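You operate a simulated robot arm through the tools that you are given. There is no shell and no other tool.

The job below is to be done with a simulated two-armed robot. You get a single attempt, and the scene is never put back.

JOB
Crank the turn plate half round, then fit the mould with the teal wrap, beige filter and yellow tag.
Fine: the mould on the turn plate; wrap down to the foot, filter in the pour cup, tag in the pocket; spare goods and other controls stay.

The check looks at the end state, three seconds after you hand in, the way a careful person would. Anything else that was tipped, shoved, dropped, spilled or broken makes it a failure.

ROBOT AND FRAMES
Two 7-joint arms with fingered hands on one trunk that stands fixed in place. Base frame: the origin is at the foot of the trunk, x ahead of it, y to its left, z up; the work surface is at about z = 0.8. Readings come in m, rad, newtons and seconds.
The left shoulder is at [0.071, 0.172, 1.227], the right one opposite. Each reaches about 1.156 m from its shoulder. Payload 5 kg a hand.
The tool frame of a hand sits at the grasp point between the pads (the TCP): z along the fingers, y along the line on which they close. The tips reach 0.043 m beyond it. The gripper opens to 0.144 m; its body begins 0.05 m behind the TCP. The gripper is a hand of 5 fingers: y runs from the thumb to the fingers, the wrist lies at [-0.021, -0.124, -0.221] in the tool frame, and closing takes about 1.5 s.
Orientation is told as [roll, pitch, yaw] about the base's x, y, z axes, in that order, counted from this pose: with the fingers straight down and the wrist toward the robot, the tool's x, y and z point along [0, 1, 0], [1, 0, 0] and [0, 0, -1] of the base frame.

CONTROLS
- The arms move only by the tool drive_tool. It takes "left_moves", "right_moves" or both (then of equal length, played together; a hand with none holds still); each is a list of rows, each a list of 2 entries, a list of its own where there are three numbers: the shift along the base's x, y, z in m, then the turn, a rotation vector about the base's x, y, z in rad. In form: [[[dx, dy, dz], [wx, wy, wz]], ...]. A call has 1 to 20 rows; each row shifts and turns the commanded pose from where the row before left it. "left_fingers" and "right_fingers" are, for a hand that has rows, the opening, from 0 (shut) to 1 (fully open), set as the call begins (left out, the last holds). Each row takes 0.2 s and may step no farther than 0.05 m and 0.15 rad from the row before; otherwise, or with a gripper value out of range, the whole call is refused. Where a pose cannot be reached the arm comes as near as it can. A force on the tool above 50 N (or 10 N above the force at the start of the call, whichever is more), or a blocked arm, ends the call early, and 0.2 s more pass. The fingers move at their own pace (about 0.045 m/s each) and stop on an object; they squeeze with about 26 N. The grip force told is the motor's: it shows also when the fingers shut on nothing. Time passes only in rows, and 0.2 s behind the last, so rows that do not move let the fingers close. The reply holds the time, the measured pose of the TCP, the force on the tool along the base axes, the opening and the grip force, in the units named above and with some noise, with the torque about the TCP (base axes, N m) and any sound that the robot's microphone picked up.
- Cameras (640 x 400 px; columns grow to the right, rows downward): "scene" is now at [0.1371, 0.0077, 1.4557]; the picture's right is [0.10, -1.00, 0.00], its down [-0.61, -0.06, -0.79] and it looks along [0.79, 0.08, -0.61] (base axes); focal length 214 px, centre (320, 200). "left" rides on the left gripper at [-0.086, -0.108, -0.168] in its tool frame; the picture's right is [-0.80, -0.28, 0.53], its down [0.54, -0.73, 0.42] and it looks along [0.27, 0.63, 0.73] (tool axes); focal length 275 px, centre (320, 200). "right" rides on the right gripper at [0.086, -0.108, -0.168] in its tool frame; the picture's right is [-0.80, 0.28, -0.53], its down [-0.54, -0.73, 0.42] and it looks along [-0.27, 0.63, 0.73] (tool axes); focal length 275 px, centre (320, 200). There is no depth. A picture from a camera that has moved, and an enlarged one, comes with that camera's place and axes in the base frame and with its lens.
- capture(camera): a new picture of that camera. No time passes.
- raise_lower(by): slides the trunk up (or, below 0, down) by that many m; the arms and the scene camera ride with it, the base frame stays. It gives what a move gives, with no picture.
- finger_targets(index, middle, ring, little, thumb_bend, thumb_turn, hand): sets how far each is bent, from 0 (flat) to 1 (curled in); at 0.3 the hand is open as for a grip, at 0.7 the pads meet at the TCP. One left out holds its place. A second passes; each finger stops where it meets its share of the squeeze, and holds until it gets a number again. A gripper value or a shape takes the hand back. It gives what a move gives, with no picture; readings hold the bend of each and the force on index, middle, ring, little, thumb and palm. thumb_turn goes from beside the hand (0) to across from the fingers (1), as for a grip.
- grasp_type(shape, hand): the hand has 5 fingers and takes this shape, open, in about a second: jaw (thumb against the fingers, like two jaws); tri (thumb and two fingers); tip (a fingertip pinch); poke (one finger out to press); point (the index stretched); flat (the hand flat); cup (the hand cupped); fist (a fist). The gripper value then closes the fingers along that shape, each until it touches; the sizes above hold for jaw. It gives what a move gives, with no picture.
- turn_head(pan, tilt): turns the head with the scene camera to pan (to the left, within 1.501 rad either way) and tilt (down, from -0.506 to 1.204), counted from straight ahead of the robot. It gives what a move gives.
- zoom(camera, box): a new picture of the part [left, top, right, bottom] of that camera's present view, enlarged. No time passes.
- close_job(): hands the job in; it is judged then, once.

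Places have to be worked out from the pictures, the camera data and where the tool is seen. Open the grippers and draw the arms clear of the work before you hand the job in, unless the task says otherwise.

The tools are called as name(argument=value, ...) on one line, values as JSON. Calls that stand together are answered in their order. drive_tool: Moves the arms, as the interface text tells. Its arguments: {"type":"object","properties":{"left_moves":{"type":"array"},"left_fingers":{"type":"number"},"right_moves":{"type":"array"},"right_fingers":{"type":"number"}},"required":[]} The other tools are called the same way: raise_lower (by) moves the trunk up or down; grasp_type (shape, hand) gives the hand a shape; finger_targets (index, middle, ring, little, thumb_bend, thumb_turn, hand) moves the fingers one by one; turn_head (pan, tilt) turns the head that bears the scene camera; capture (camera) takes a picture; zoom (camera, box) takes an enlarged picture of a part of a camera's view; close_job () hands the job in.

At the start:

```text
t: 0.0
left_tool_pos: [0.7393, 0.3815, 1.3688]
left_ee_rot: [0.0, 0.0, -0.001]
left_ft_force: [0.0, -0.6, 0.7]
left_ft_torque: [0.0, -0.01, -0.05]
left_opening: 0.1434
left_grasp_force: 0.1
left_shape: jaw
left_bend: [0.3, 0.3, 0.3, 0.3, 0.3, 0.98]
left_finger forces: [0.0, 0.1, 0.0, 0.0, 0.0, 0.0]
right_tool_pos: [0.7266, -0.3594, 1.3263]
right_ee_rot: [0.001, 0.001, -0.001]
right_ft_force: [-0.2, 0.0, 0.3]
right_ft_torque: [0.04, 0.01, 0.01]
right_opening: 0.1439
right_grasp_force: 0.0
right_shape: jaw
right_bend: [0.3, 0.3, 0.3, 0.3, 0.3, 0.98]
right_finger forces: [0.0, 0.0, 0.0, 0.0, 0.1, 0.1]
trunk travel left (down, up): [-0.325, 0.615]
head pan, tilt (commanded): [0.098, 0.658]
```

scene: 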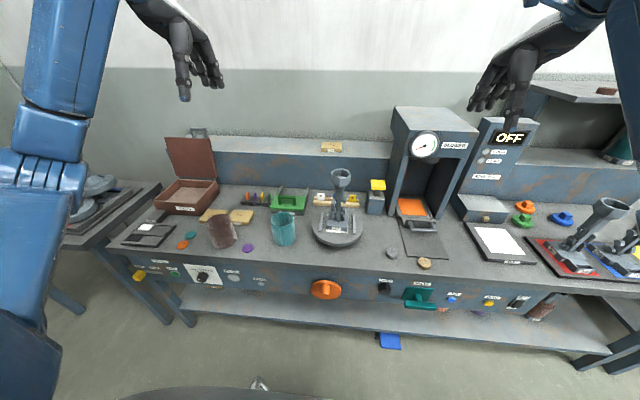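
right: 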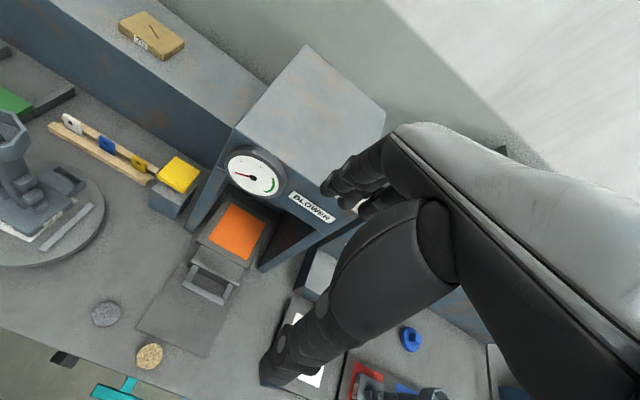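
left: 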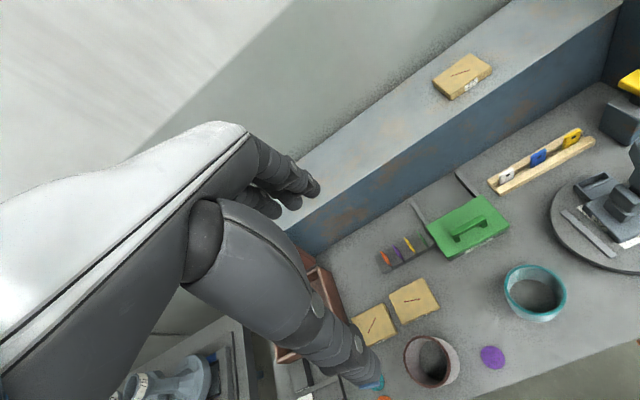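

The first pictures show a bench with a turn plate carrying a mould, a teal and a brown ring, discs, tags on a rack, and an orange knob and teal crank on the front panel. I zoom in on the parts to identify them.

zoom(camera="scene", box=[280, 150, 440, 250])

zoom(camera="scene", box=[120, 180, 320, 305])

zoom(camera="scene", box=[280, 230, 440, 330])

zoom(camera="scene", box=[420, 180, 640, 318])

zoom(camera="scene", box=[110, 235, 290, 348])

```text
4.00 times, centred on (360, 200) of scene
camera zoom: at [0.1371, 0.0077, 1.4557], right [0.1, -1.0, 0.0], down [-0.61, -0.06, -0.79], along [0.79, 0.08, -0.61], focal length 858 px, centre (160, 200)
```

zoom: 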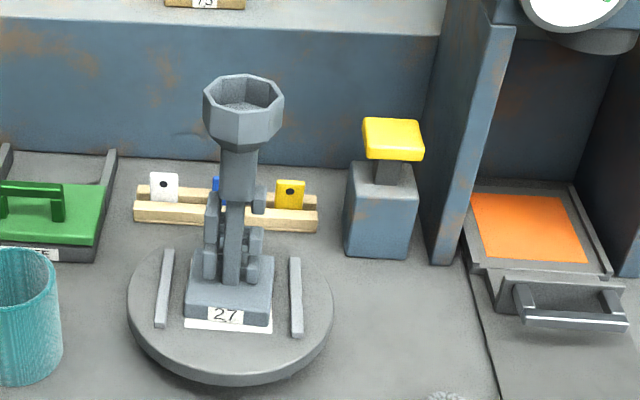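

```text
3.20 times, centred on (220, 242) of scene
camera zoom: at [0.1371, 0.0077, 1.4557], right [0.1, -1.0, 0.0], down [-0.61, -0.06, -0.79], along [0.79, 0.08, -0.61], focal length 686 px, centre (640, 64)
```

zoom: 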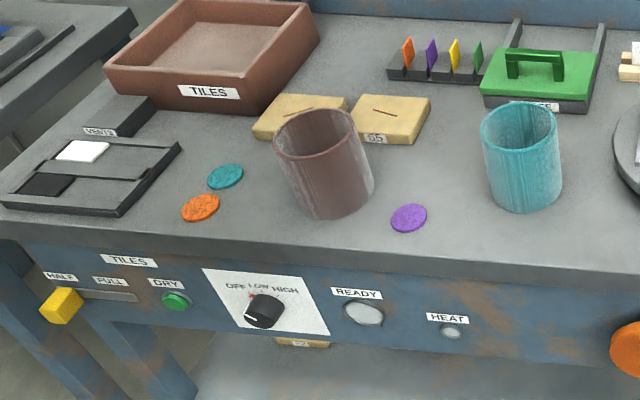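

```text
4.00 times, centred on (360, 280) of scene
camera zoom: at [0.1371, 0.0077, 1.4557], right [0.1, -1.0, 0.0], down [-0.61, -0.06, -0.79], along [0.79, 0.08, -0.61], focal length 858 px, centre (160, -120)
```

zoom: 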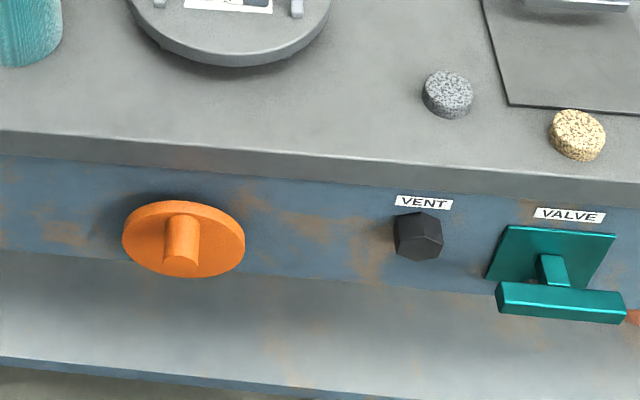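

```text
2.90 times, centred on (530, 249) of scene
camera zoom: at [0.1371, 0.0077, 1.4557], right [0.1, -1.0, 0.0], down [-0.61, -0.06, -0.79], along [0.79, 0.08, -0.61], focal length 622 px, centre (-289, 58)
```

zoom: 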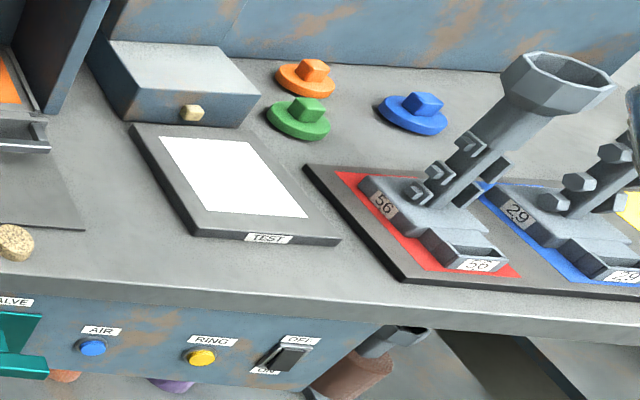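

```text
3.54 times, centred on (200, 292) of scene
camera zoom: at [0.1371, 0.0077, 1.4557], right [0.1, -1.0, 0.0], down [-0.61, -0.06, -0.79], along [0.79, 0.08, -0.61], focal length 759 px, centre (745, -124)
```

zoom: 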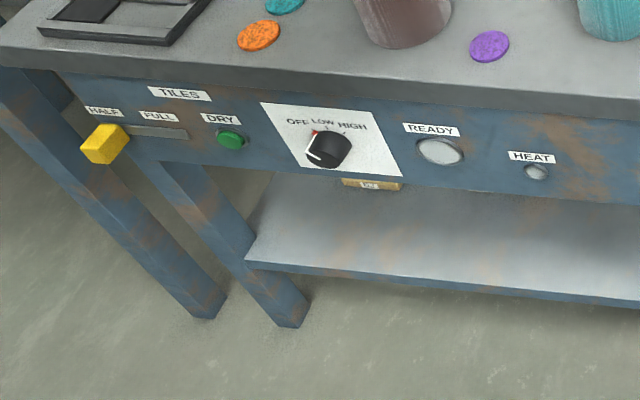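

I estimate the turn plate centre at about (0.78, 0.0), the teal wrap at (0.72, 0.21), the beige filter at (0.636, -0.316), the crank near (0.57, 0.03, 0.69) and the yellow tag near (0.96, -0.07). I look through the hand cameras for more detail.

zoom(camera="right", box=[0, 60, 220, 280])

zoom(camera="left", box=[460, 60, 640, 280])

zoom(camera="left", box=[320, 180, 600, 400])

```text
1.82 times, centred on (110, 170) of right
camera zoom: at [0.6193, -0.2729, 1.4934], right [0.28, -0.8, 0.53], down [-0.73, -0.54, -0.42], along [0.63, -0.27, -0.73], focal length 500 px, centre (702, 254)
```

zoom: 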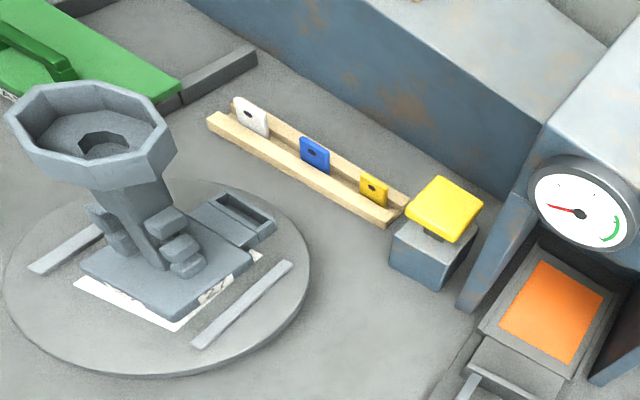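

```text
1.82 times, centred on (550, 170) of left
camera zoom: at [0.6315, 0.2967, 1.5357], right [-0.28, -0.8, -0.53], down [-0.73, 0.54, -0.42], along [0.63, 0.27, -0.73], focal length 500 px, centre (-98, 254)
```

zoom: 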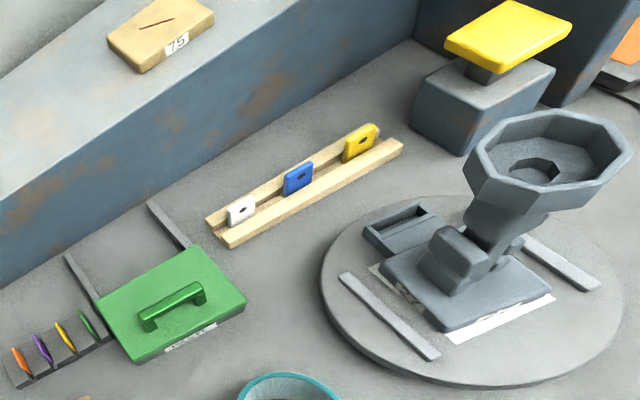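

```text
1.82 times, centred on (460, 290) of left
camera zoom: at [0.6315, 0.2967, 1.5357], right [-0.28, -0.8, -0.53], down [-0.73, 0.54, -0.42], along [0.63, 0.27, -0.73], focal length 500 px, centre (66, 36)
```

zoom: 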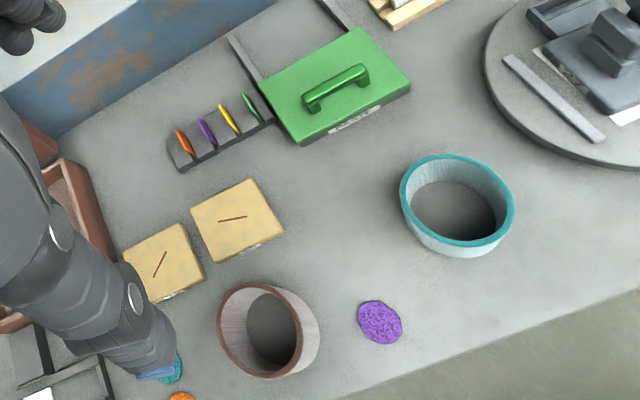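

The half turn will bring the mould's tag pocket, now at the back, round to the front. I need to see the orange crank up close, so I bring the left hand back and down, where its camera can look at the front panel.

drive_tool(left_moves=[[[-0.0253, -0.0129, -0.0354], [0, -0.0357, 0]], [[-0.0253, -0.0129, -0.0354], [0, -0.0357, 0]], [[-0.0253, -0.0129, -0.0354], [0, -0.0357, 0]], [[-0.0253, -0.0129, -0.0354], [0, -0.0357, 0]], [[-0.0253, -0.0129, -0.0354], [0, -0.0357, 0]], [[-0.0253, -0.0129, -0.0354], [0, -0.0357, 0]], [[-0.0253, -0.0129, -0.0354], [0, -0.0357, 0]], [[-0.0253, -0.0129, -0.0354], [0, -0.0357, 0]], [[-0.0253, -0.0129, -0.0354], [0, -0.0357, 0]], [[-0.0253, -0.0129, -0.0354], [0, -0.0357, 0]], [[-0.0253, -0.0129, -0.0354], [0, -0.0357, 0]], [[-0.0253, -0.0129, -0.0354], [0, -0.0357, 0]], [[-0.0253, -0.0129, -0.0354], [0, -0.0357, 0]], [[-0.0253, -0.0129, -0.0354], [0, -0.0357, 0]], [[0, 0, 0], [0, 0, 0]]])

capture(camera="left")

capture(camera="scene")

```text
t: 3.2
left_tool_pos: [0.5514, 0.2236, 0.8679]
left_ee_rot: [-0.001, -0.507, 0.002]
left_ft_force: [-3.0, 5.4, 23.5]
left_ft_torque: [-0.47, -2.9, 0.54]
left_opening: 0.1438
left_grasp_force: 0.2
left_shape: jaw
left_bend: [0.21, 0.3, 0.3, 0.3, 0.3, 0.98]
left_finger forces: [24.9, 0.0, 0.0, 0.1, 0.1, 0.0]
left hand out of reach, approached as far as the arm can: row 7, 8, 9, 10, 11, 12, 13
right_tool_pos: [0.7267, -0.3585, 1.3257]
right_ee_rot: [-0.001, 0.0, 0.001]
right_ft_force: [0.9, 0.9, 0.5]
right_ft_torque: [-0.03, 0.05, 0.01]
right_opening: 0.1436
right_grasp_force: 0.0
right_shape: jaw
right_bend: [0.3, 0.3, 0.3, 0.3, 0.3, 0.98]
right_finger forces: [0.0, 0.0, 0.0, 0.1, 0.0, 0.0]
trunk travel left (down, up): [-0.325, 0.615]
head pan, tilt (commanded): [0.098, 0.658]
```

```text
taken
camera left: at [0.3757, 0.1371, 0.9618], right [0.01, -0.8, -0.6], down [-0.43, 0.54, -0.72], along [0.9, 0.27, -0.34], focal length 275 px, centre (320, 200)
```

left: 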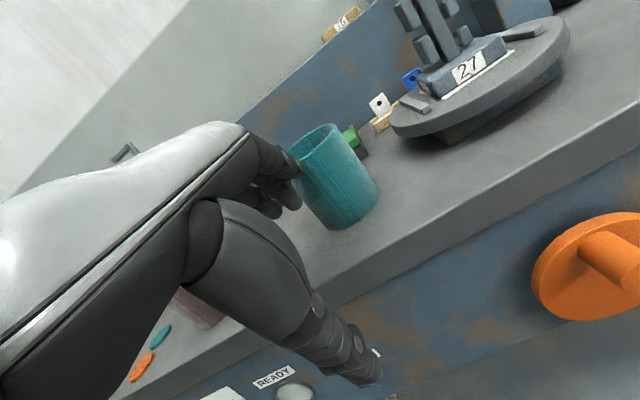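

```text
taken
camera scene: at [0.1359, 0.0076, 1.4561], right [0.1, -1.0, 0.0], down [-0.61, -0.06, -0.79], along [0.79, 0.08, -0.61], focal length 214 px, centre (320, 200)
```

scene: 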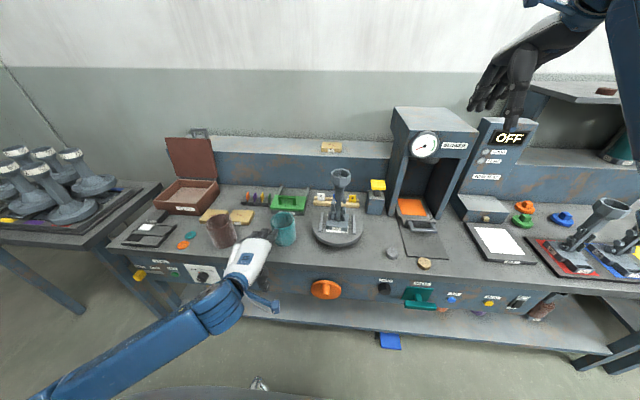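

The left hand could not reach that near the body and its index finger is pressing on the bench with about 24 N. I lift it straight up right away.

drive_tool(left_moves=[[[0, 0, 0.04], [0, 0, 0]], [[0, 0, 0.04], [0, 0, 0]]])

capture(camera="scene")

```text
t: 3.8
left_tool_pos: [0.5898, 0.2188, 0.9229]
left_ee_rot: [0.0, -0.496, 0.0]
left_ft_force: [0.5, -0.5, 0.7]
left_ft_torque: [0.01, -0.04, 0.05]
left_opening: 0.1438
left_grasp_force: 0.0
left_shape: jaw
left_bend: [0.3, 0.3, 0.3, 0.3, 0.3, 0.98]
left_finger forces: [0.0, 0.0, 0.0, 0.1, 0.0, 0.0]
left hand out of reach, approached as far as the arm can: row 1, 2
right_tool_pos: [0.7275, -0.3596, 1.3252]
right_ee_rot: [-0.001, 0.0, 0.0]
right_ft_force: [0.2, 0.4, -0.9]
right_ft_torque: [0.0, 0.04, 0.0]
right_opening: 0.1435
right_grasp_force: 0.1
right_shape: jaw
right_bend: [0.3, 0.3, 0.3, 0.3, 0.3, 0.98]
right_finger forces: [0.1, 0.1, 0.0, 0.0, 0.0, 0.0]
trunk travel left (down, up): [-0.325, 0.615]
head pan, tilt (commanded): [0.098, 0.658]
```

```text
taken
camera scene: at [0.138, 0.007, 1.4553], right [0.1, -1.0, 0.0], down [-0.61, -0.06, -0.79], along [0.79, 0.08, -0.61], focal length 214 px, centre (320, 200)
```

scene: 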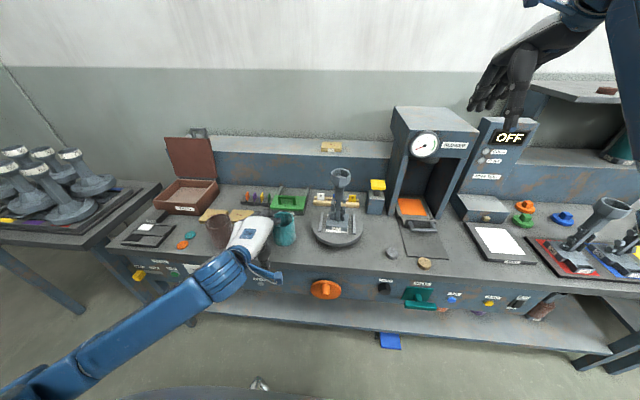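

The hand is clear of the bench again (index force 0) and nothing seems displaced. The limit is that the wrist cannot come within about 0.35 m of the shoulder. I check the left camera view for the crank.

capture(camera="left")

zoom(camera="scene", box=[290, 260, 450, 320])

zoom(camera="scene", box=[190, 190, 310, 270])

```text
taken
camera left: at [0.4148, 0.1326, 1.0171], right [0.0, -0.8, -0.61], down [-0.44, 0.54, -0.72], along [0.9, 0.27, -0.34], focal length 275 px, centre (320, 200)
```

left: 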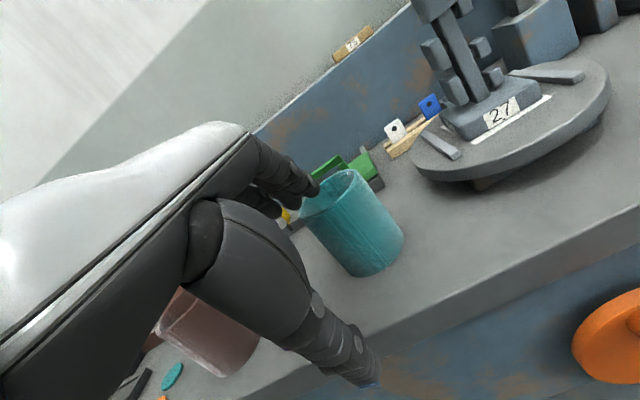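

```text
4.00 times, centred on (370, 290) of scene
camera zoom: at [0.138, 0.007, 1.4553], right [0.1, -1.0, 0.0], down [-0.61, -0.06, -0.79], along [0.79, 0.08, -0.61], focal length 858 px, centre (120, -160)
```

zoom: 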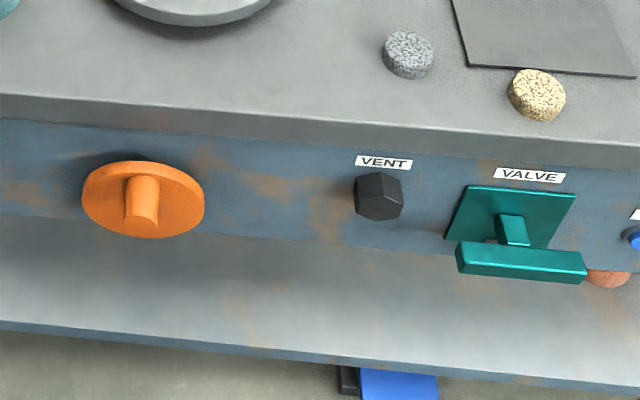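

```text
5.00 times, centred on (250, 230) of scene
camera zoom: at [0.138, 0.007, 1.4553], right [0.1, -1.0, 0.0], down [-0.61, -0.06, -0.79], along [0.79, 0.08, -0.61], focal length 1072 px, centre (670, 50)
```

zoom: 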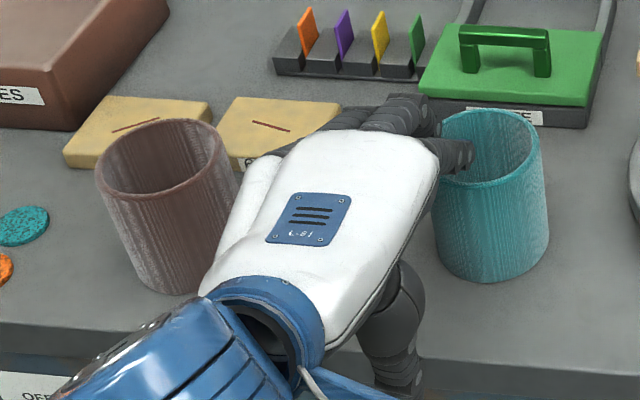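

The crank pin looks offset towards 12 o'clock on the disc, about 3.5 cm above its axis. I raise the left hand further away from the wraps before looking again.

drive_tool(left_moves=[[[0.0, 0.0, 0.05], [0, 0, 0]], [[0.0, 0.0, 0.05], [0, 0, 0]], [[0.02, 0.0, 0.04], [0, 0, 0]], [[0.03, 0.0, 0.03], [0, 0, 0]], [[0.03, 0.0, 0.03], [0, 0, 0]]])

```text
t: 5.0
left_tool_pos: [0.7019, 0.2155, 1.1084]
left_ee_rot: [0.003, -0.5, -0.001]
left_ft_force: [0.0, 0.5, -1.0]
left_ft_torque: [0.03, 0.01, 0.04]
left_opening: 0.1438
left_grasp_force: 0.0
left_shape: jaw
left_bend: [0.3, 0.3, 0.3, 0.3, 0.3, 0.98]
left_finger forces: [0.0, 0.0, 0.1, 0.1, 0.0, 0.1]
left hand out of reach, approached as far as the arm can: row 1, 2
right_tool_pos: [0.7283, -0.3586, 1.3268]
right_ee_rot: [0.0, 0.0, 0.002]
right_ft_force: [0.2, -0.6, 0.1]
right_ft_torque: [0.01, -0.01, -0.02]
right_opening: 0.1437
right_grasp_force: 0.1
right_shape: jaw
right_bend: [0.3, 0.3, 0.3, 0.3, 0.3, 0.98]
right_finger forces: [0.0, 0.1, 0.0, 0.1, 0.0, 0.1]
trunk travel left (down, up): [-0.325, 0.615]
head pan, tilt (commanded): [0.098, 0.658]
```

The left hand is free at (0.70, 0.22, 1.11). To crank, I turn it fingers-forward (pitch about -90°) while swinging it out to the left, clear of the bench.

drive_tool(left_moves=[[[-0.015, 0.035, 0.0], [0, -0.134, 0]], [[-0.015, 0.035, 0.0], [0, -0.134, 0]], [[-0.015, 0.035, 0.0], [0, -0.134, 0]], [[-0.015, 0.035, 0.0], [0, -0.134, 0]], [[-0.015, 0.035, 0.0], [0, -0.134, 0]], [[-0.015, 0.035, 0.0], [0, -0.134, 0]], [[-0.015, 0.035, 0.0], [0, -0.134, 0]], [[-0.015, 0.035, 0.0], [0, -0.134, 0]]])

capture(camera="scene")

```text
t: 6.8
left_tool_pos: [0.5791, 0.4998, 1.1096]
left_ee_rot: [-3.011, -1.568, 3.01]
left_ft_force: [-0.5, -0.1, -0.7]
left_ft_torque: [0.0, -0.01, -0.04]
left_opening: 0.1439
left_grasp_force: 0.0
left_shape: jaw
left_bend: [0.3, 0.3, 0.3, 0.3, 0.3, 0.98]
left_finger forces: [0.0, 0.1, 0.1, 0.1, 0.0, 0.1]
right_tool_pos: [0.727, -0.3593, 1.327]
right_ee_rot: [-0.002, 0.001, -0.001]
right_ft_force: [-0.4, -0.1, -0.2]
right_ft_torque: [-0.03, -0.03, 0.01]
right_opening: 0.1435
right_grasp_force: 0.0
right_shape: jaw
right_bend: [0.3, 0.3, 0.3, 0.3, 0.3, 0.98]
right_finger forces: [0.0, 0.0, 0.0, 0.1, 0.0, 0.0]
trunk travel left (down, up): [-0.325, 0.615]
head pan, tilt (commanded): [0.098, 0.658]
```

```text
taken
camera scene: at [0.1368, 0.0085, 1.4557], right [0.1, -1.0, 0.0], down [-0.61, -0.06, -0.79], along [0.79, 0.08, -0.61], focal length 214 px, centre (320, 200)
```

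scene: 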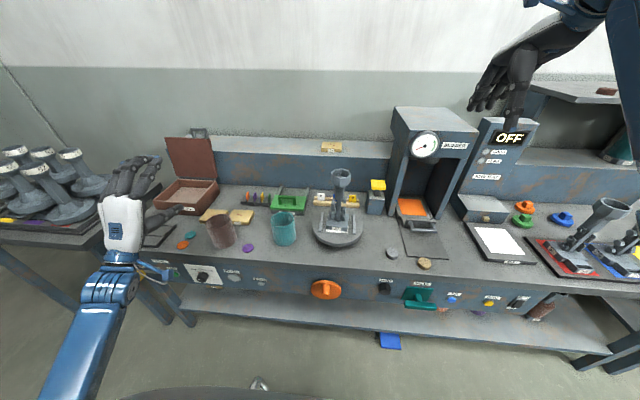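

The hand is fingers-forward at (0.58, 0.50, 1.11). I draw it back in front of the bench and lower it to crank height.

drive_tool(left_moves=[[[-0.04, -0.005, -0.0275], [0, 0, 0]], [[-0.04, -0.005, -0.0275], [0, 0, 0]], [[-0.04, -0.005, -0.0275], [0, 0, 0]], [[-0.04, -0.005, -0.0275], [0, 0, 0]], [[0, -0.004, -0.04], [0, 0, 0]], [[0, -0.004, -0.04], [0, 0, 0]], [[0, -0.004, -0.04], [0, 0, 0]], [[0, -0.004, -0.04], [0, 0, 0]], [[0, -0.004, -0.04], [0, 0, 0]], [[0, -0.004, -0.04], [0, 0, 0]], [[0, -0.004, -0.04], [0, 0, 0]]])

capture(camera="left")

capture(camera="scene")

```text
t: 9.2
left_tool_pos: [0.4209, 0.4512, 0.7184]
left_ee_rot: [-2.91, -1.57, 2.911]
left_ft_force: [-0.1, 0.2, 0.2]
left_ft_torque: [-0.01, -0.01, -0.02]
left_opening: 0.1437
left_grasp_force: 0.1
left_shape: jaw
left_bend: [0.3, 0.3, 0.3, 0.3, 0.3, 0.98]
left_finger forces: [0.1, 0.0, 0.0, 0.1, 0.1, 0.1]
right_tool_pos: [0.7276, -0.3578, 1.3263]
right_ee_rot: [-0.001, 0.0, 0.0]
right_ft_force: [-0.2, 0.2, -0.3]
right_ft_torque: [-0.03, -0.02, -0.02]
right_opening: 0.1435
right_grasp_force: 0.0
right_shape: jaw
right_bend: [0.3, 0.3, 0.3, 0.3, 0.3, 0.98]
right_finger forces: [0.0, 0.0, 0.0, 0.0, 0.1, 0.1]
trunk travel left (down, up): [-0.325, 0.615]
head pan, tilt (commanded): [0.098, 0.658]
```

```text
taken
camera left: at [0.2533, 0.3645, 0.6089], right [0.53, -0.8, -0.28], down [0.42, 0.54, -0.72], along [0.73, 0.27, 0.63], focal length 275 px, centre (320, 200)
```

left: 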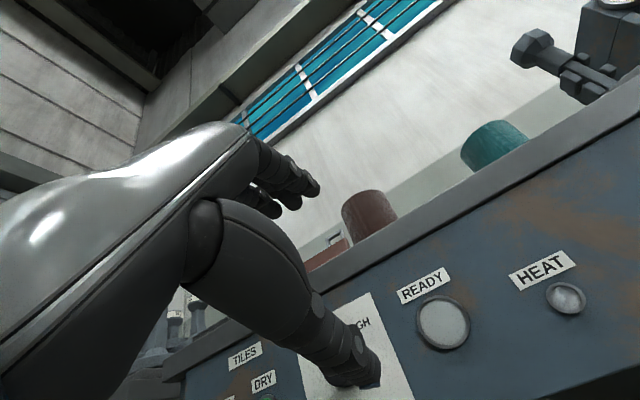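

```text
taken
camera scene: at [0.1373, 0.008, 1.4557], right [0.1, -1.0, 0.0], down [-0.61, -0.06, -0.79], along [0.79, 0.08, -0.61], focal length 214 px, centre (320, 200)
```

scene: 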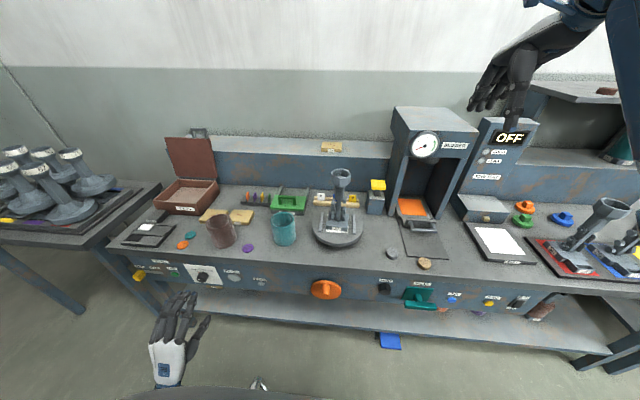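

The hand is in front of the panel at (0.42, 0.45, 0.72). I slide it right toward the crank and look.

drive_tool(left_moves=[[[0, -0.04, 0], [0, 0, 0]], [[0, -0.04, 0], [0, 0, 0]], [[0, -0.04, 0], [0, 0, 0]], [[0, -0.04, 0], [0, 0, 0]], [[0, -0.04, 0], [0, 0, 0]], [[0, -0.04, 0], [0, 0, 0]]])

capture(camera="left")

capture(camera="scene")

```text
t: 10.6
left_tool_pos: [0.4213, 0.2121, 0.7203]
left_ee_rot: [2.83, -1.569, -2.828]
left_ft_force: [1.2, -0.3, 0.0]
left_ft_torque: [-0.01, -0.01, -0.02]
left_opening: 0.1438
left_grasp_force: 0.0
left_shape: jaw
left_bend: [0.3, 0.3, 0.3, 0.3, 0.3, 0.97]
left_finger forces: [0.0, 0.1, 0.0, 0.1, 0.0, 0.1]
right_tool_pos: [0.727, -0.3597, 1.3257]
right_ee_rot: [-0.001, 0.001, 0.0]
right_ft_force: [0.1, 0.0, 0.1]
right_ft_torque: [0.04, -0.05, 0.04]
right_opening: 0.1438
right_grasp_force: 0.1
right_shape: jaw
right_bend: [0.3, 0.3, 0.3, 0.3, 0.3, 0.98]
right_finger forces: [0.0, 0.1, 0.0, 0.0, 0.0, 0.0]
trunk travel left (down, up): [-0.325, 0.615]
head pan, tilt (commanded): [0.098, 0.658]
```

```text
taken
camera left: at [0.2539, 0.1268, 0.6102], right [0.53, -0.8, -0.28], down [0.42, 0.54, -0.72], along [0.73, 0.27, 0.63], focal length 275 px, centre (320, 200)
```

left: 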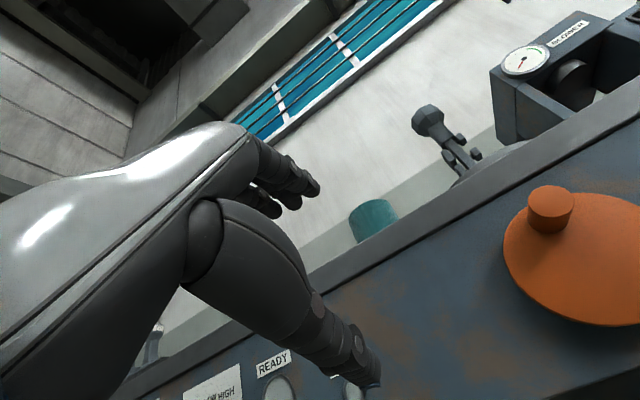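

```text
taken
camera scene: at [0.1368, 0.0064, 1.4557], right [0.1, -1.0, 0.0], down [-0.61, -0.06, -0.79], along [0.79, 0.08, -0.61], focal length 214 px, centre (320, 200)
```

scene: 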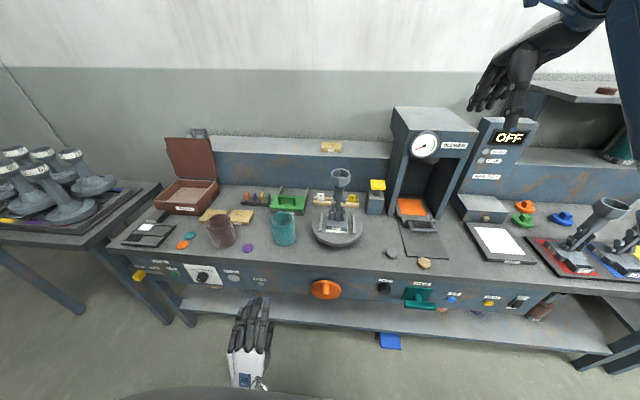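

The crank disc and its off-centre pin are now visible at the right of the left camera. I zoom for exact pixels.

zoom(camera="left", box=[480, 150, 640, 350])

zoom(camera="scene", box=[290, 265, 370, 315])

```text
2.00 times, centred on (560, 250) of left
camera zoom: at [0.2539, 0.1268, 0.6102], right [0.53, -0.8, -0.28], down [0.42, 0.54, -0.72], along [0.73, 0.27, 0.63], focal length 551 px, centre (-160, 100)
```

zoom: 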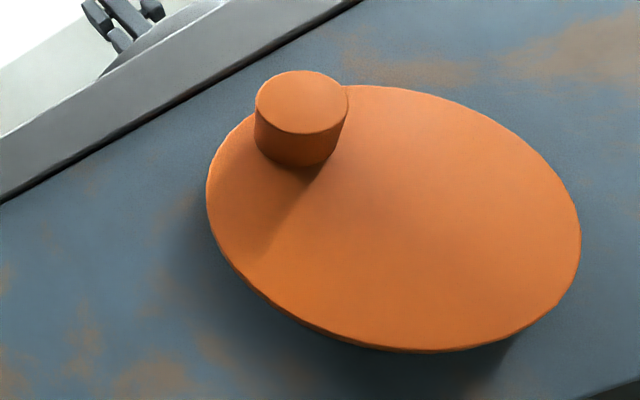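

```text
8.00 times, centred on (330, 290) of scene
camera zoom: at [0.1368, 0.0064, 1.4557], right [0.1, -1.0, 0.0], down [-0.61, -0.06, -0.79], along [0.79, 0.08, -0.61], focal length 1716 px, centre (240, -520)
```

zoom: 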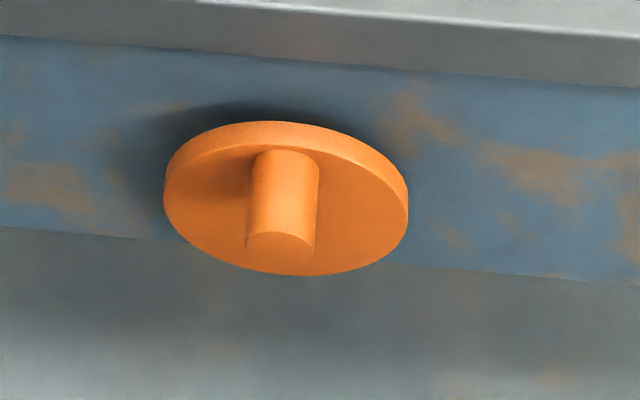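

Triangulating both views, the pin axis is at about y=0.030, z=0.706, running from x=0.539 to 0.58, and the crank axis is at about z=0.661, so the radius is about 4.5 cm. I half-close the left hand and line it up in front of the pin.

drive_tool(left_moves=[[[0.01, -0.036, -0.003], [0, 0, 0]], [[0.01, -0.036, -0.003], [0, 0, 0]], [[0.01, -0.036, -0.003], [0, 0, 0]], [[0.01, -0.036, -0.003], [0, 0, 0]], [[0.01, -0.036, -0.003], [0, 0, 0]], [[0, 0, 0], [0, 0, 0]]], left_fingers=0.5)

capture(camera="left")

capture(camera="scene")

```text
t: 12.2
left_tool_pos: [0.4595, 0.0664, 0.6831]
left_ee_rot: [1.471, -1.487, -1.503]
left_ft_force: [0.5, -0.9, -2.1]
left_ft_torque: [-0.04, -0.12, 0.1]
left_opening: 0.0722
left_grasp_force: 0.1
left_shape: jaw
left_bend: [0.74, 0.45, 0.42, 0.4, 0.7, 1.0]
left_finger forces: [0.0, 0.0, 0.0, 0.1, 0.1, 0.1]
right_tool_pos: [0.73, -0.3576, 1.3224]
right_ee_rot: [-0.005, 0.006, -0.005]
right_ft_force: [0.8, -6.1, -1.9]
right_ft_torque: [0.64, 0.08, 0.01]
right_opening: 0.1437
right_grasp_force: 0.0
right_shape: jaw
right_bend: [0.3, 0.3, 0.3, 0.3, 0.3, 0.98]
right_finger forces: [0.0, 0.0, 0.0, 0.1, 0.1, 0.0]
trunk travel left (down, up): [-0.325, 0.615]
head pan, tilt (commanded): [0.098, 0.658]
stopped in row 6 (left hand): the arm was blocked; the commanded pose is now the measured one
```

```text
taken
camera left: at [0.2887, -0.0046, 0.5695], right [0.51, -0.79, -0.35], down [0.44, 0.59, -0.68], along [0.74, 0.19, 0.64], focal length 275 px, centre (320, 200)
```

left: 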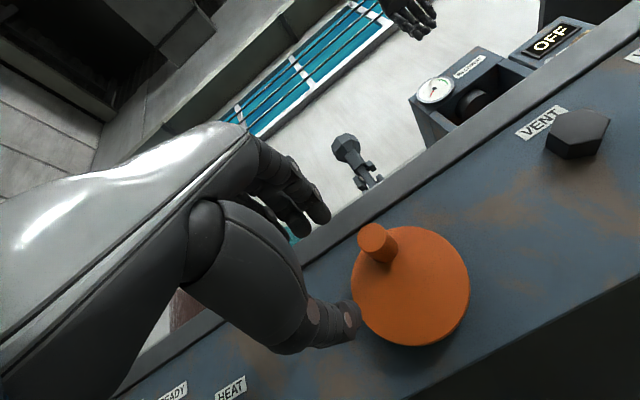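

```text
taken
camera scene: at [0.1411, 0.0125, 1.4539], right [0.1, -1.0, 0.0], down [-0.61, -0.06, -0.79], along [0.79, 0.07, -0.61], focal length 214 px, centre (320, 200)
```

scene: 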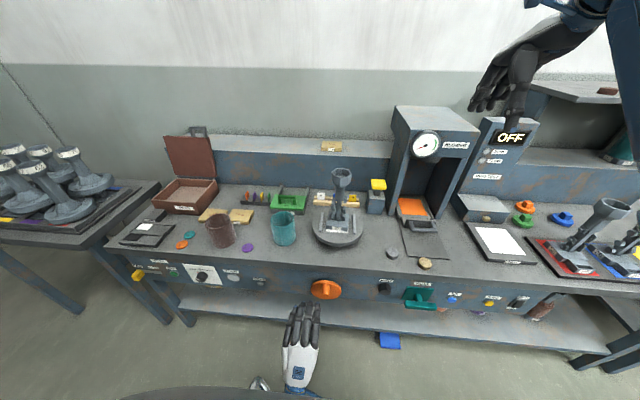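

The left forearm met the robot's own trunk, so I back off. I then roll the hand about 45° and yaw it a little so the wrist stays further left.

drive_tool(left_moves=[[[-0.005, 0.03, 0.005], [0, 0, 0]], [[-0.005, 0.03, 0.005], [0, 0, 0]], [[-0.005, 0.03, 0.005], [0, 0, 0]], [[-0.005, 0.03, 0.0], [0.1, 0, 0]], [[0, 0, 0], [0.12, 0, 0]], [[0, 0, 0], [0.12, 0, 0]], [[0, 0, 0], [0.12, 0, 0]], [[0, 0, 0], [0.12, 0, 0]], [[0, 0, 0], [0.12, 0, 0]], [[0, 0, 0], [0, 0, -0.1]], [[0, 0, 0], [0, 0, -0.1]]])

capture(camera="left")

capture(camera="scene")

```text
t: 14.6
left_tool_pos: [0.441, 0.1765, 0.7081]
left_ee_rot: [1.545, -0.808, -1.772]
left_ft_force: [-0.4, 0.7, 0.0]
left_ft_torque: [0.01, 0.01, 0.05]
left_opening: 0.0723
left_grasp_force: 0.1
left_shape: jaw
left_bend: [0.74, 0.45, 0.42, 0.4, 0.7, 1.0]
left_finger forces: [0.0, 0.0, 0.0, 0.1, 0.1, 0.2]
right_tool_pos: [0.7269, -0.3572, 1.3258]
right_ee_rot: [0.0, 0.0, 0.002]
right_ft_force: [-0.1, 0.3, -0.4]
right_ft_torque: [-0.05, 0.01, -0.05]
right_opening: 0.1437
right_grasp_force: 0.1
right_shape: jaw
right_bend: [0.3, 0.3, 0.3, 0.3, 0.3, 0.98]
right_finger forces: [0.1, 0.0, 0.0, 0.1, 0.1, 0.0]
trunk travel left (down, up): [-0.325, 0.615]
head pan, tilt (commanded): [0.098, 0.658]
```

```text
taken
camera left: at [0.2774, 0.2265, 0.5714], right [0.43, -0.48, -0.77], down [0.6, 0.78, -0.16], along [0.67, -0.4, 0.62], focal length 275 px, centre (320, 200)
```

left: 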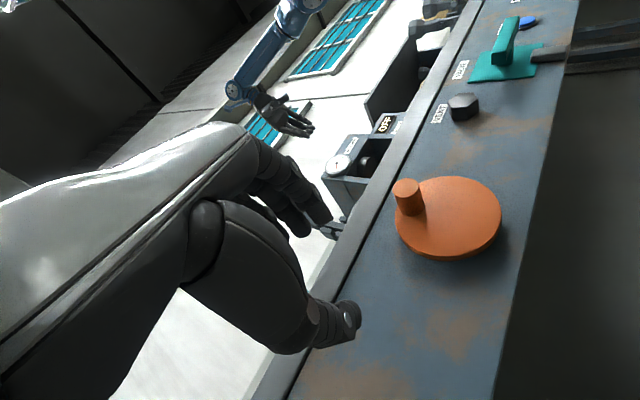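

```text
taken
camera scene: at [0.1373, 0.0083, 1.4557], right [0.1, -1.0, 0.0], down [-0.61, -0.06, -0.79], along [0.79, 0.08, -0.61], focal length 214 px, centre (320, 200)
```

scene: 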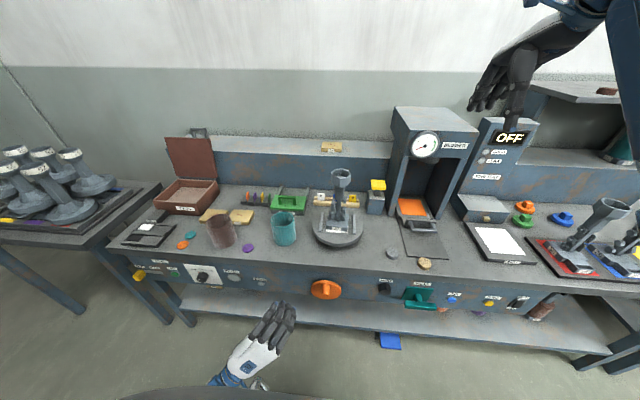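

Now the hand is rolled and points at the panel, with the wrist well left of the trunk. I move to a point about 6 cm short of the pin on its axis.

drive_tool(left_moves=[[[0.0085, -0.032, -0.0005], [0, 0, 0]], [[0.0085, -0.032, -0.0005], [0, 0, 0]], [[0.0085, -0.032, -0.0005], [0, 0, 0]], [[0.0085, -0.032, -0.0005], [0, 0, 0]], [[0, 0, 0], [0, 0, 0]]])

capture(camera="left")

zoom(camera="scene", box=[240, 250, 400, 350])

```text
t: 15.8
left_tool_pos: [0.4704, 0.048, 0.7039]
left_ee_rot: [1.545, -0.806, -1.772]
left_ft_force: [-0.1, -0.5, 0.5]
left_ft_torque: [0.01, -0.02, -0.01]
left_opening: 0.0723
left_grasp_force: 0.2
left_shape: jaw
left_bend: [0.74, 0.45, 0.42, 0.4, 0.7, 1.0]
left_finger forces: [0.1, 0.0, 0.1, 0.0, 0.0, 0.1]
right_tool_pos: [0.7269, -0.3582, 1.327]
right_ee_rot: [0.0, -0.001, 0.002]
right_ft_force: [0.5, -0.3, 1.5]
right_ft_torque: [0.04, 0.01, -0.03]
right_opening: 0.1437
right_grasp_force: 0.0
right_shape: jaw
right_bend: [0.3, 0.3, 0.3, 0.3, 0.3, 0.98]
right_finger forces: [0.0, 0.0, 0.0, 0.0, 0.0, 0.1]
trunk travel left (down, up): [-0.325, 0.615]
head pan, tilt (commanded): [0.098, 0.658]
```

```text
taken
camera left: at [0.3072, 0.0983, 0.5688], right [0.43, -0.48, -0.76], down [0.6, 0.78, -0.16], along [0.67, -0.4, 0.63], focal length 275 px, centre (320, 200)
```

left: 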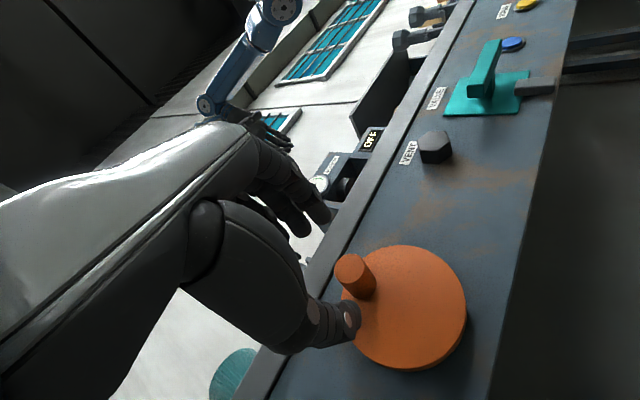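

```text
4.00 times, centred on (320, 300) of scene
camera zoom: at [0.1365, 0.0083, 1.4558], right [0.1, -1.0, 0.0], down [-0.61, -0.06, -0.79], along [0.79, 0.08, -0.61], focal length 858 px, centre (320, -200)
```

zoom: 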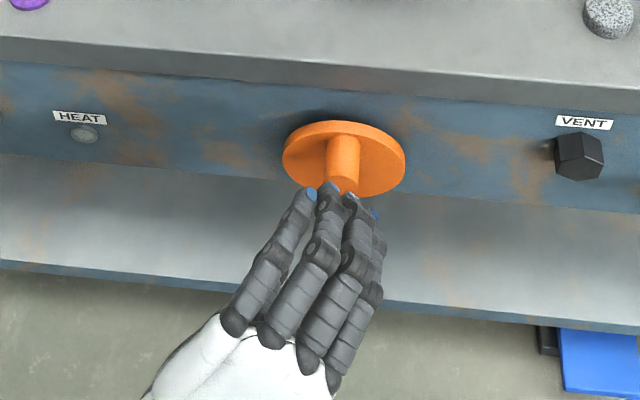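

The hand is lined up with the pin. The index reads 0.74 bend while other fingers read about 0.43, so I open slightly and recheck the finger geometry before advancing.

drive_tool(left_moves=[[[0, 0, 0], [0, 0, 0]], [[0, 0, 0], [0, 0, 0]], [[0, 0, 0], [0, 0, 0]], [[0, 0, 0], [0, 0, 0]]], left_fingers=0.65)

zoom(camera="left", box=[220, 140, 500, 390])

zoom(camera="scene", box=[280, 270, 380, 340])

```text
t: 16.8
left_tool_pos: [0.4702, 0.0477, 0.704]
left_ee_rot: [1.546, -0.808, -1.771]
left_ft_force: [-0.1, 0.4, -0.1]
left_ft_torque: [0.01, 0.06, -0.01]
left_opening: 0.0929
left_grasp_force: 0.0
left_shape: jaw
left_bend: [0.28, 0.39, 0.36, 0.36, 0.63, 1.0]
left_finger forces: [0.0, 0.1, 0.1, 0.0, 0.1, 0.1]
right_tool_pos: [0.7266, -0.3591, 1.3261]
right_ee_rot: [-0.002, -0.002, 0.0]
right_ft_force: [0.2, 0.1, 0.5]
right_ft_torque: [-0.01, 0.02, 0.03]
right_opening: 0.1436
right_grasp_force: 0.0
right_shape: jaw
right_bend: [0.3, 0.3, 0.3, 0.3, 0.3, 0.98]
right_finger forces: [0.0, 0.0, 0.1, 0.1, 0.0, 0.0]
trunk travel left (down, up): [-0.325, 0.615]
head pan, tilt (commanded): [0.098, 0.658]
```

```text
1.60 times, centred on (360, 265) of left
camera zoom: at [0.3073, 0.0984, 0.5687], right [0.43, -0.48, -0.76], down [0.6, 0.78, -0.16], along [0.67, -0.4, 0.62], focal length 440 px, centre (256, 96)
```

zoom: 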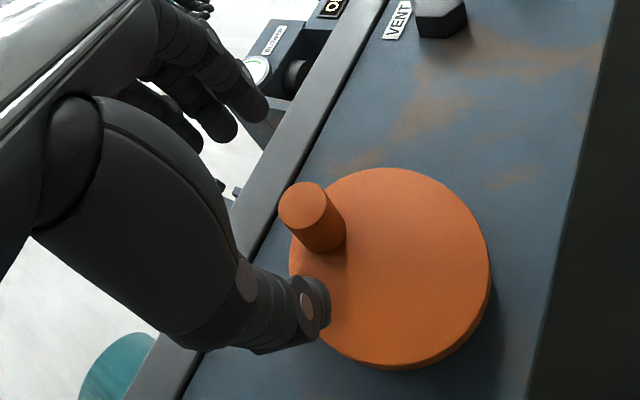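

```text
5.71 times, centred on (330, 305) of scene
camera zoom: at [0.1368, 0.0077, 1.4557], right [0.1, -1.0, 0.0], down [-0.61, -0.06, -0.79], along [0.79, 0.08, -0.61], focal length 1226 px, centre (263, -400)
```

zoom: 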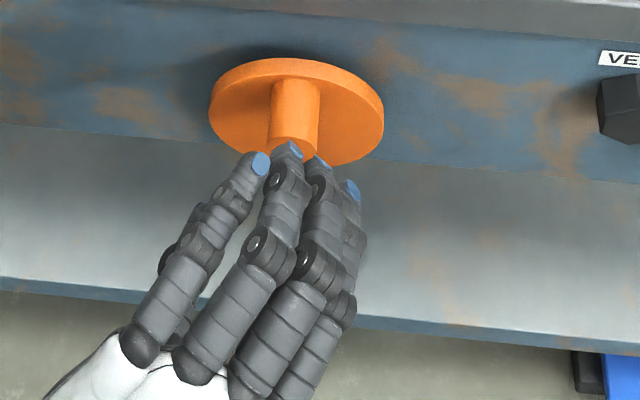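

The thumb and fingers straddle the pin line correctly. I advance along the pin to x≈0.528 so the tips stay about 1 cm off the disc.

drive_tool(left_moves=[[[0.0145, -0.0032, 0.0005], [0, 0, 0]], [[0.0145, -0.0032, 0.0005], [0, 0, 0]], [[0.0145, -0.0032, 0.0005], [0, 0, 0]], [[0.0145, -0.0032, 0.0005], [0, 0, 0]], [[0, 0, 0], [0, 0, 0]]])

zoom(camera="left", box=[220, 140, 500, 390])

zoom(camera="scene", box=[280, 270, 380, 340])

```text
t: 18.0
left_tool_pos: [0.5283, 0.0358, 0.7066]
left_ee_rot: [1.543, -0.807, -1.774]
left_ft_force: [-47.0, 3.7, -0.7]
left_ft_torque: [0.2, 1.77, 2.03]
left_opening: 0.0917
left_grasp_force: 0.0
left_shape: jaw
left_bend: [0.28, 0.39, 0.36, 0.36, 0.65, 1.0]
left_finger forces: [0.0, 0.0, 0.0, 0.0, 45.3, 0.1]
right_tool_pos: [0.7246, -0.3581, 1.3275]
right_ee_rot: [-0.001, -0.002, 0.001]
right_ft_force: [0.4, 0.0, -0.4]
right_ft_torque: [-0.01, 0.03, 0.03]
right_opening: 0.1436
right_grasp_force: 0.0
right_shape: jaw
right_bend: [0.3, 0.3, 0.3, 0.3, 0.3, 0.98]
right_finger forces: [0.1, 0.1, 0.0, 0.0, 0.0, 0.0]
trunk travel left (down, up): [-0.325, 0.615]
head pan, tilt (commanded): [0.098, 0.658]
```

```text
1.60 times, centred on (360, 265) of left
camera zoom: at [0.3648, 0.0853, 0.5706], right [0.42, -0.48, -0.77], down [0.61, 0.78, -0.16], along [0.67, -0.4, 0.62], focal length 440 px, centre (256, 96)
```

zoom: 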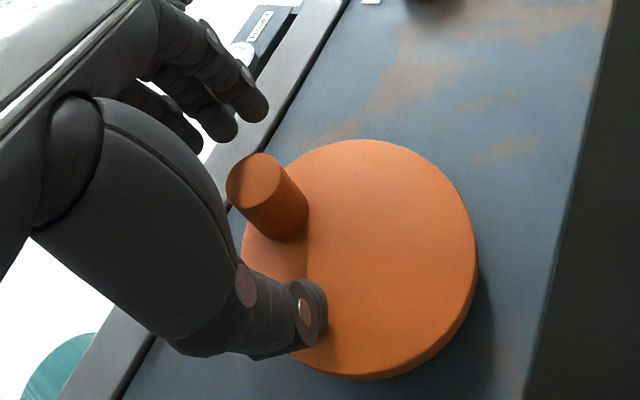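

```text
5.71 times, centred on (330, 305) of scene
camera zoom: at [0.1331, 0.0081, 1.456], right [0.1, -1.0, 0.0], down [-0.61, -0.06, -0.79], along [0.79, 0.08, -0.61], focal length 1226 px, centre (263, -400)
```

zoom: 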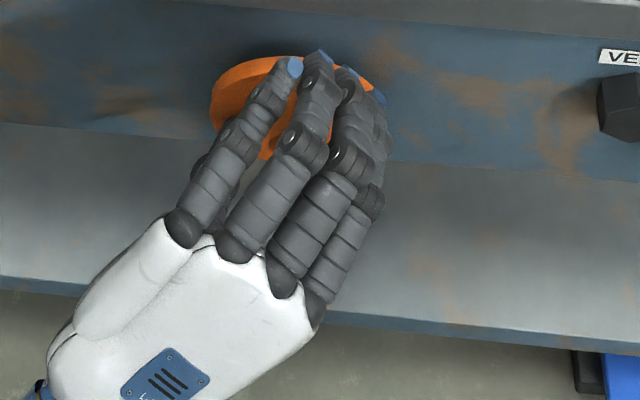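

The thumb tip is pressing the disc (45 N), so it reaches a bit further than expected. I back off 1.3 cm along x and then close on the pin.

drive_tool(left_moves=[[[-0.013, 0.0, 0.0], [0, 0, 0]], [[0, 0, 0], [0, 0, 0]]])

zoom(camera="left", box=[220, 140, 500, 390])

```text
t: 18.6
left_tool_pos: [0.5187, 0.037, 0.7075]
left_ee_rot: [1.549, -0.805, -1.773]
left_ft_force: [0.6, 0.1, -0.3]
left_ft_torque: [-0.03, -0.01, 0.01]
left_opening: 0.0932
left_grasp_force: 0.1
left_shape: jaw
left_bend: [0.28, 0.39, 0.36, 0.36, 0.63, 1.0]
left_finger forces: [0.0, 0.1, 0.0, 0.0, 0.0, 0.1]
right_tool_pos: [0.7261, -0.359, 1.3264]
right_ee_rot: [-0.001, 0.001, 0.002]
right_ft_force: [-0.5, -0.4, 0.7]
right_ft_torque: [0.02, -0.03, 0.0]
right_opening: 0.1437
right_grasp_force: 0.0
right_shape: jaw
right_bend: [0.3, 0.3, 0.3, 0.3, 0.3, 0.98]
right_finger forces: [0.0, 0.0, 0.0, 0.0, 0.0, 0.1]
trunk travel left (down, up): [-0.325, 0.615]
head pan, tilt (commanded): [0.098, 0.658]
```

```text
1.60 times, centred on (360, 265) of left
camera zoom: at [0.3564, 0.0862, 0.572], right [0.43, -0.48, -0.76], down [0.6, 0.78, -0.16], along [0.67, -0.39, 0.63], focal length 440 px, centre (256, 96)
```

zoom: 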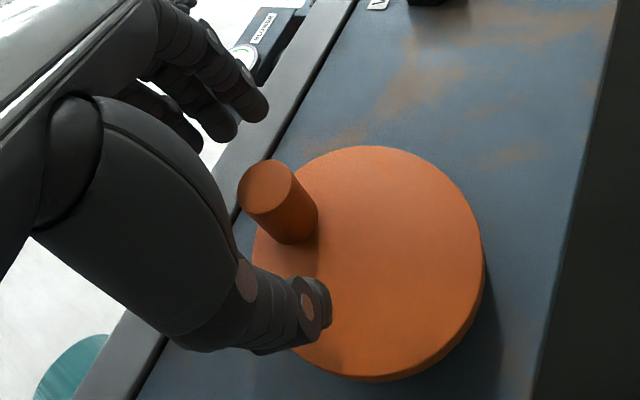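

The hand is free of the disc. I close on the pin.

drive_tool(left_moves=[[[0, 0, 0], [0, 0, 0]], [[0, 0, 0], [0, 0, 0]], [[0, 0, 0], [0, 0, 0]], [[0, 0, 0], [0, 0, 0]], [[0, 0, 0], [0, 0, 0]], [[0, 0, 0], [0, 0, 0]], [[0, 0, 0], [0, 0, 0]]], left_fingers=0.0)

zoom(camera="left", box=[220, 140, 500, 390])

zoom(camera="scene", box=[280, 270, 380, 340])

```text
t: 20.2
left_tool_pos: [0.5209, 0.0365, 0.7079]
left_ee_rot: [1.544, -0.807, -1.77]
left_ft_force: [1.5, 1.6, -3.9]
left_ft_torque: [0.05, 0.11, 0.08]
left_opening: 0.0232
left_grasp_force: 26.0
left_shape: jaw
left_bend: [0.73, 0.65, 0.68, 0.67, 0.75, 1.0]
left_finger forces: [11.8, 6.3, 0.0, 0.1, 22.6, 0.1]
right_tool_pos: [0.7275, -0.3589, 1.3258]
right_ee_rot: [-0.002, 0.0, 0.003]
right_ft_force: [-0.6, 0.3, -1.2]
right_ft_torque: [0.02, 0.04, 0.0]
right_opening: 0.1435
right_grasp_force: 0.0
right_shape: jaw
right_bend: [0.3, 0.3, 0.3, 0.3, 0.3, 0.98]
right_finger forces: [0.0, 0.1, 0.0, 0.0, 0.0, 0.0]
trunk travel left (down, up): [-0.325, 0.615]
head pan, tilt (commanded): [0.098, 0.658]
```

```text
1.60 times, centred on (360, 265) of left
camera zoom: at [0.3566, 0.0862, 0.5712], right [0.43, -0.48, -0.77], down [0.6, 0.78, -0.16], along [0.67, -0.4, 0.62], focal length 440 px, centre (256, 96)
```

zoom: 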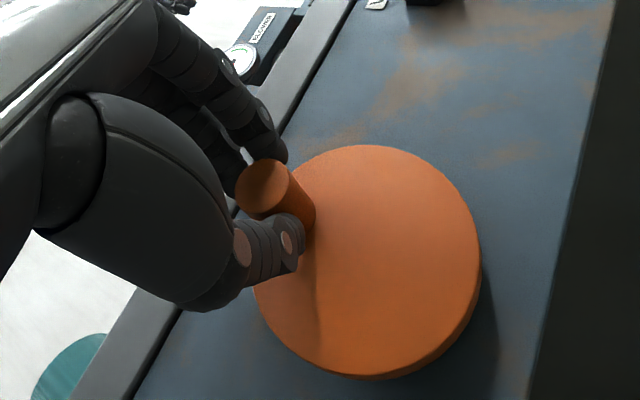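

```text
5.71 times, centred on (330, 305) of scene
camera zoom: at [0.1373, 0.0078, 1.4556], right [0.1, -1.0, 0.0], down [-0.61, -0.06, -0.79], along [0.79, 0.08, -0.61], focal length 1226 px, centre (263, -400)
```

zoom: 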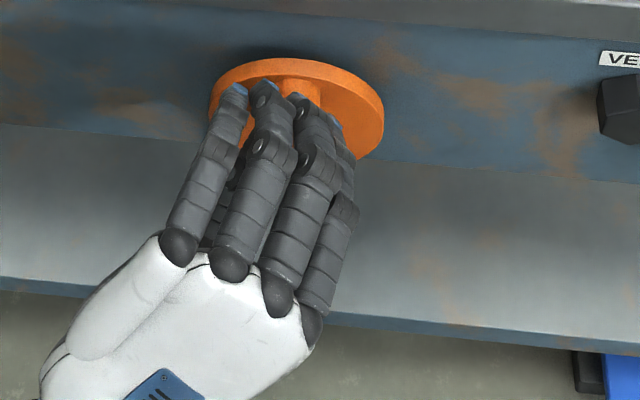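

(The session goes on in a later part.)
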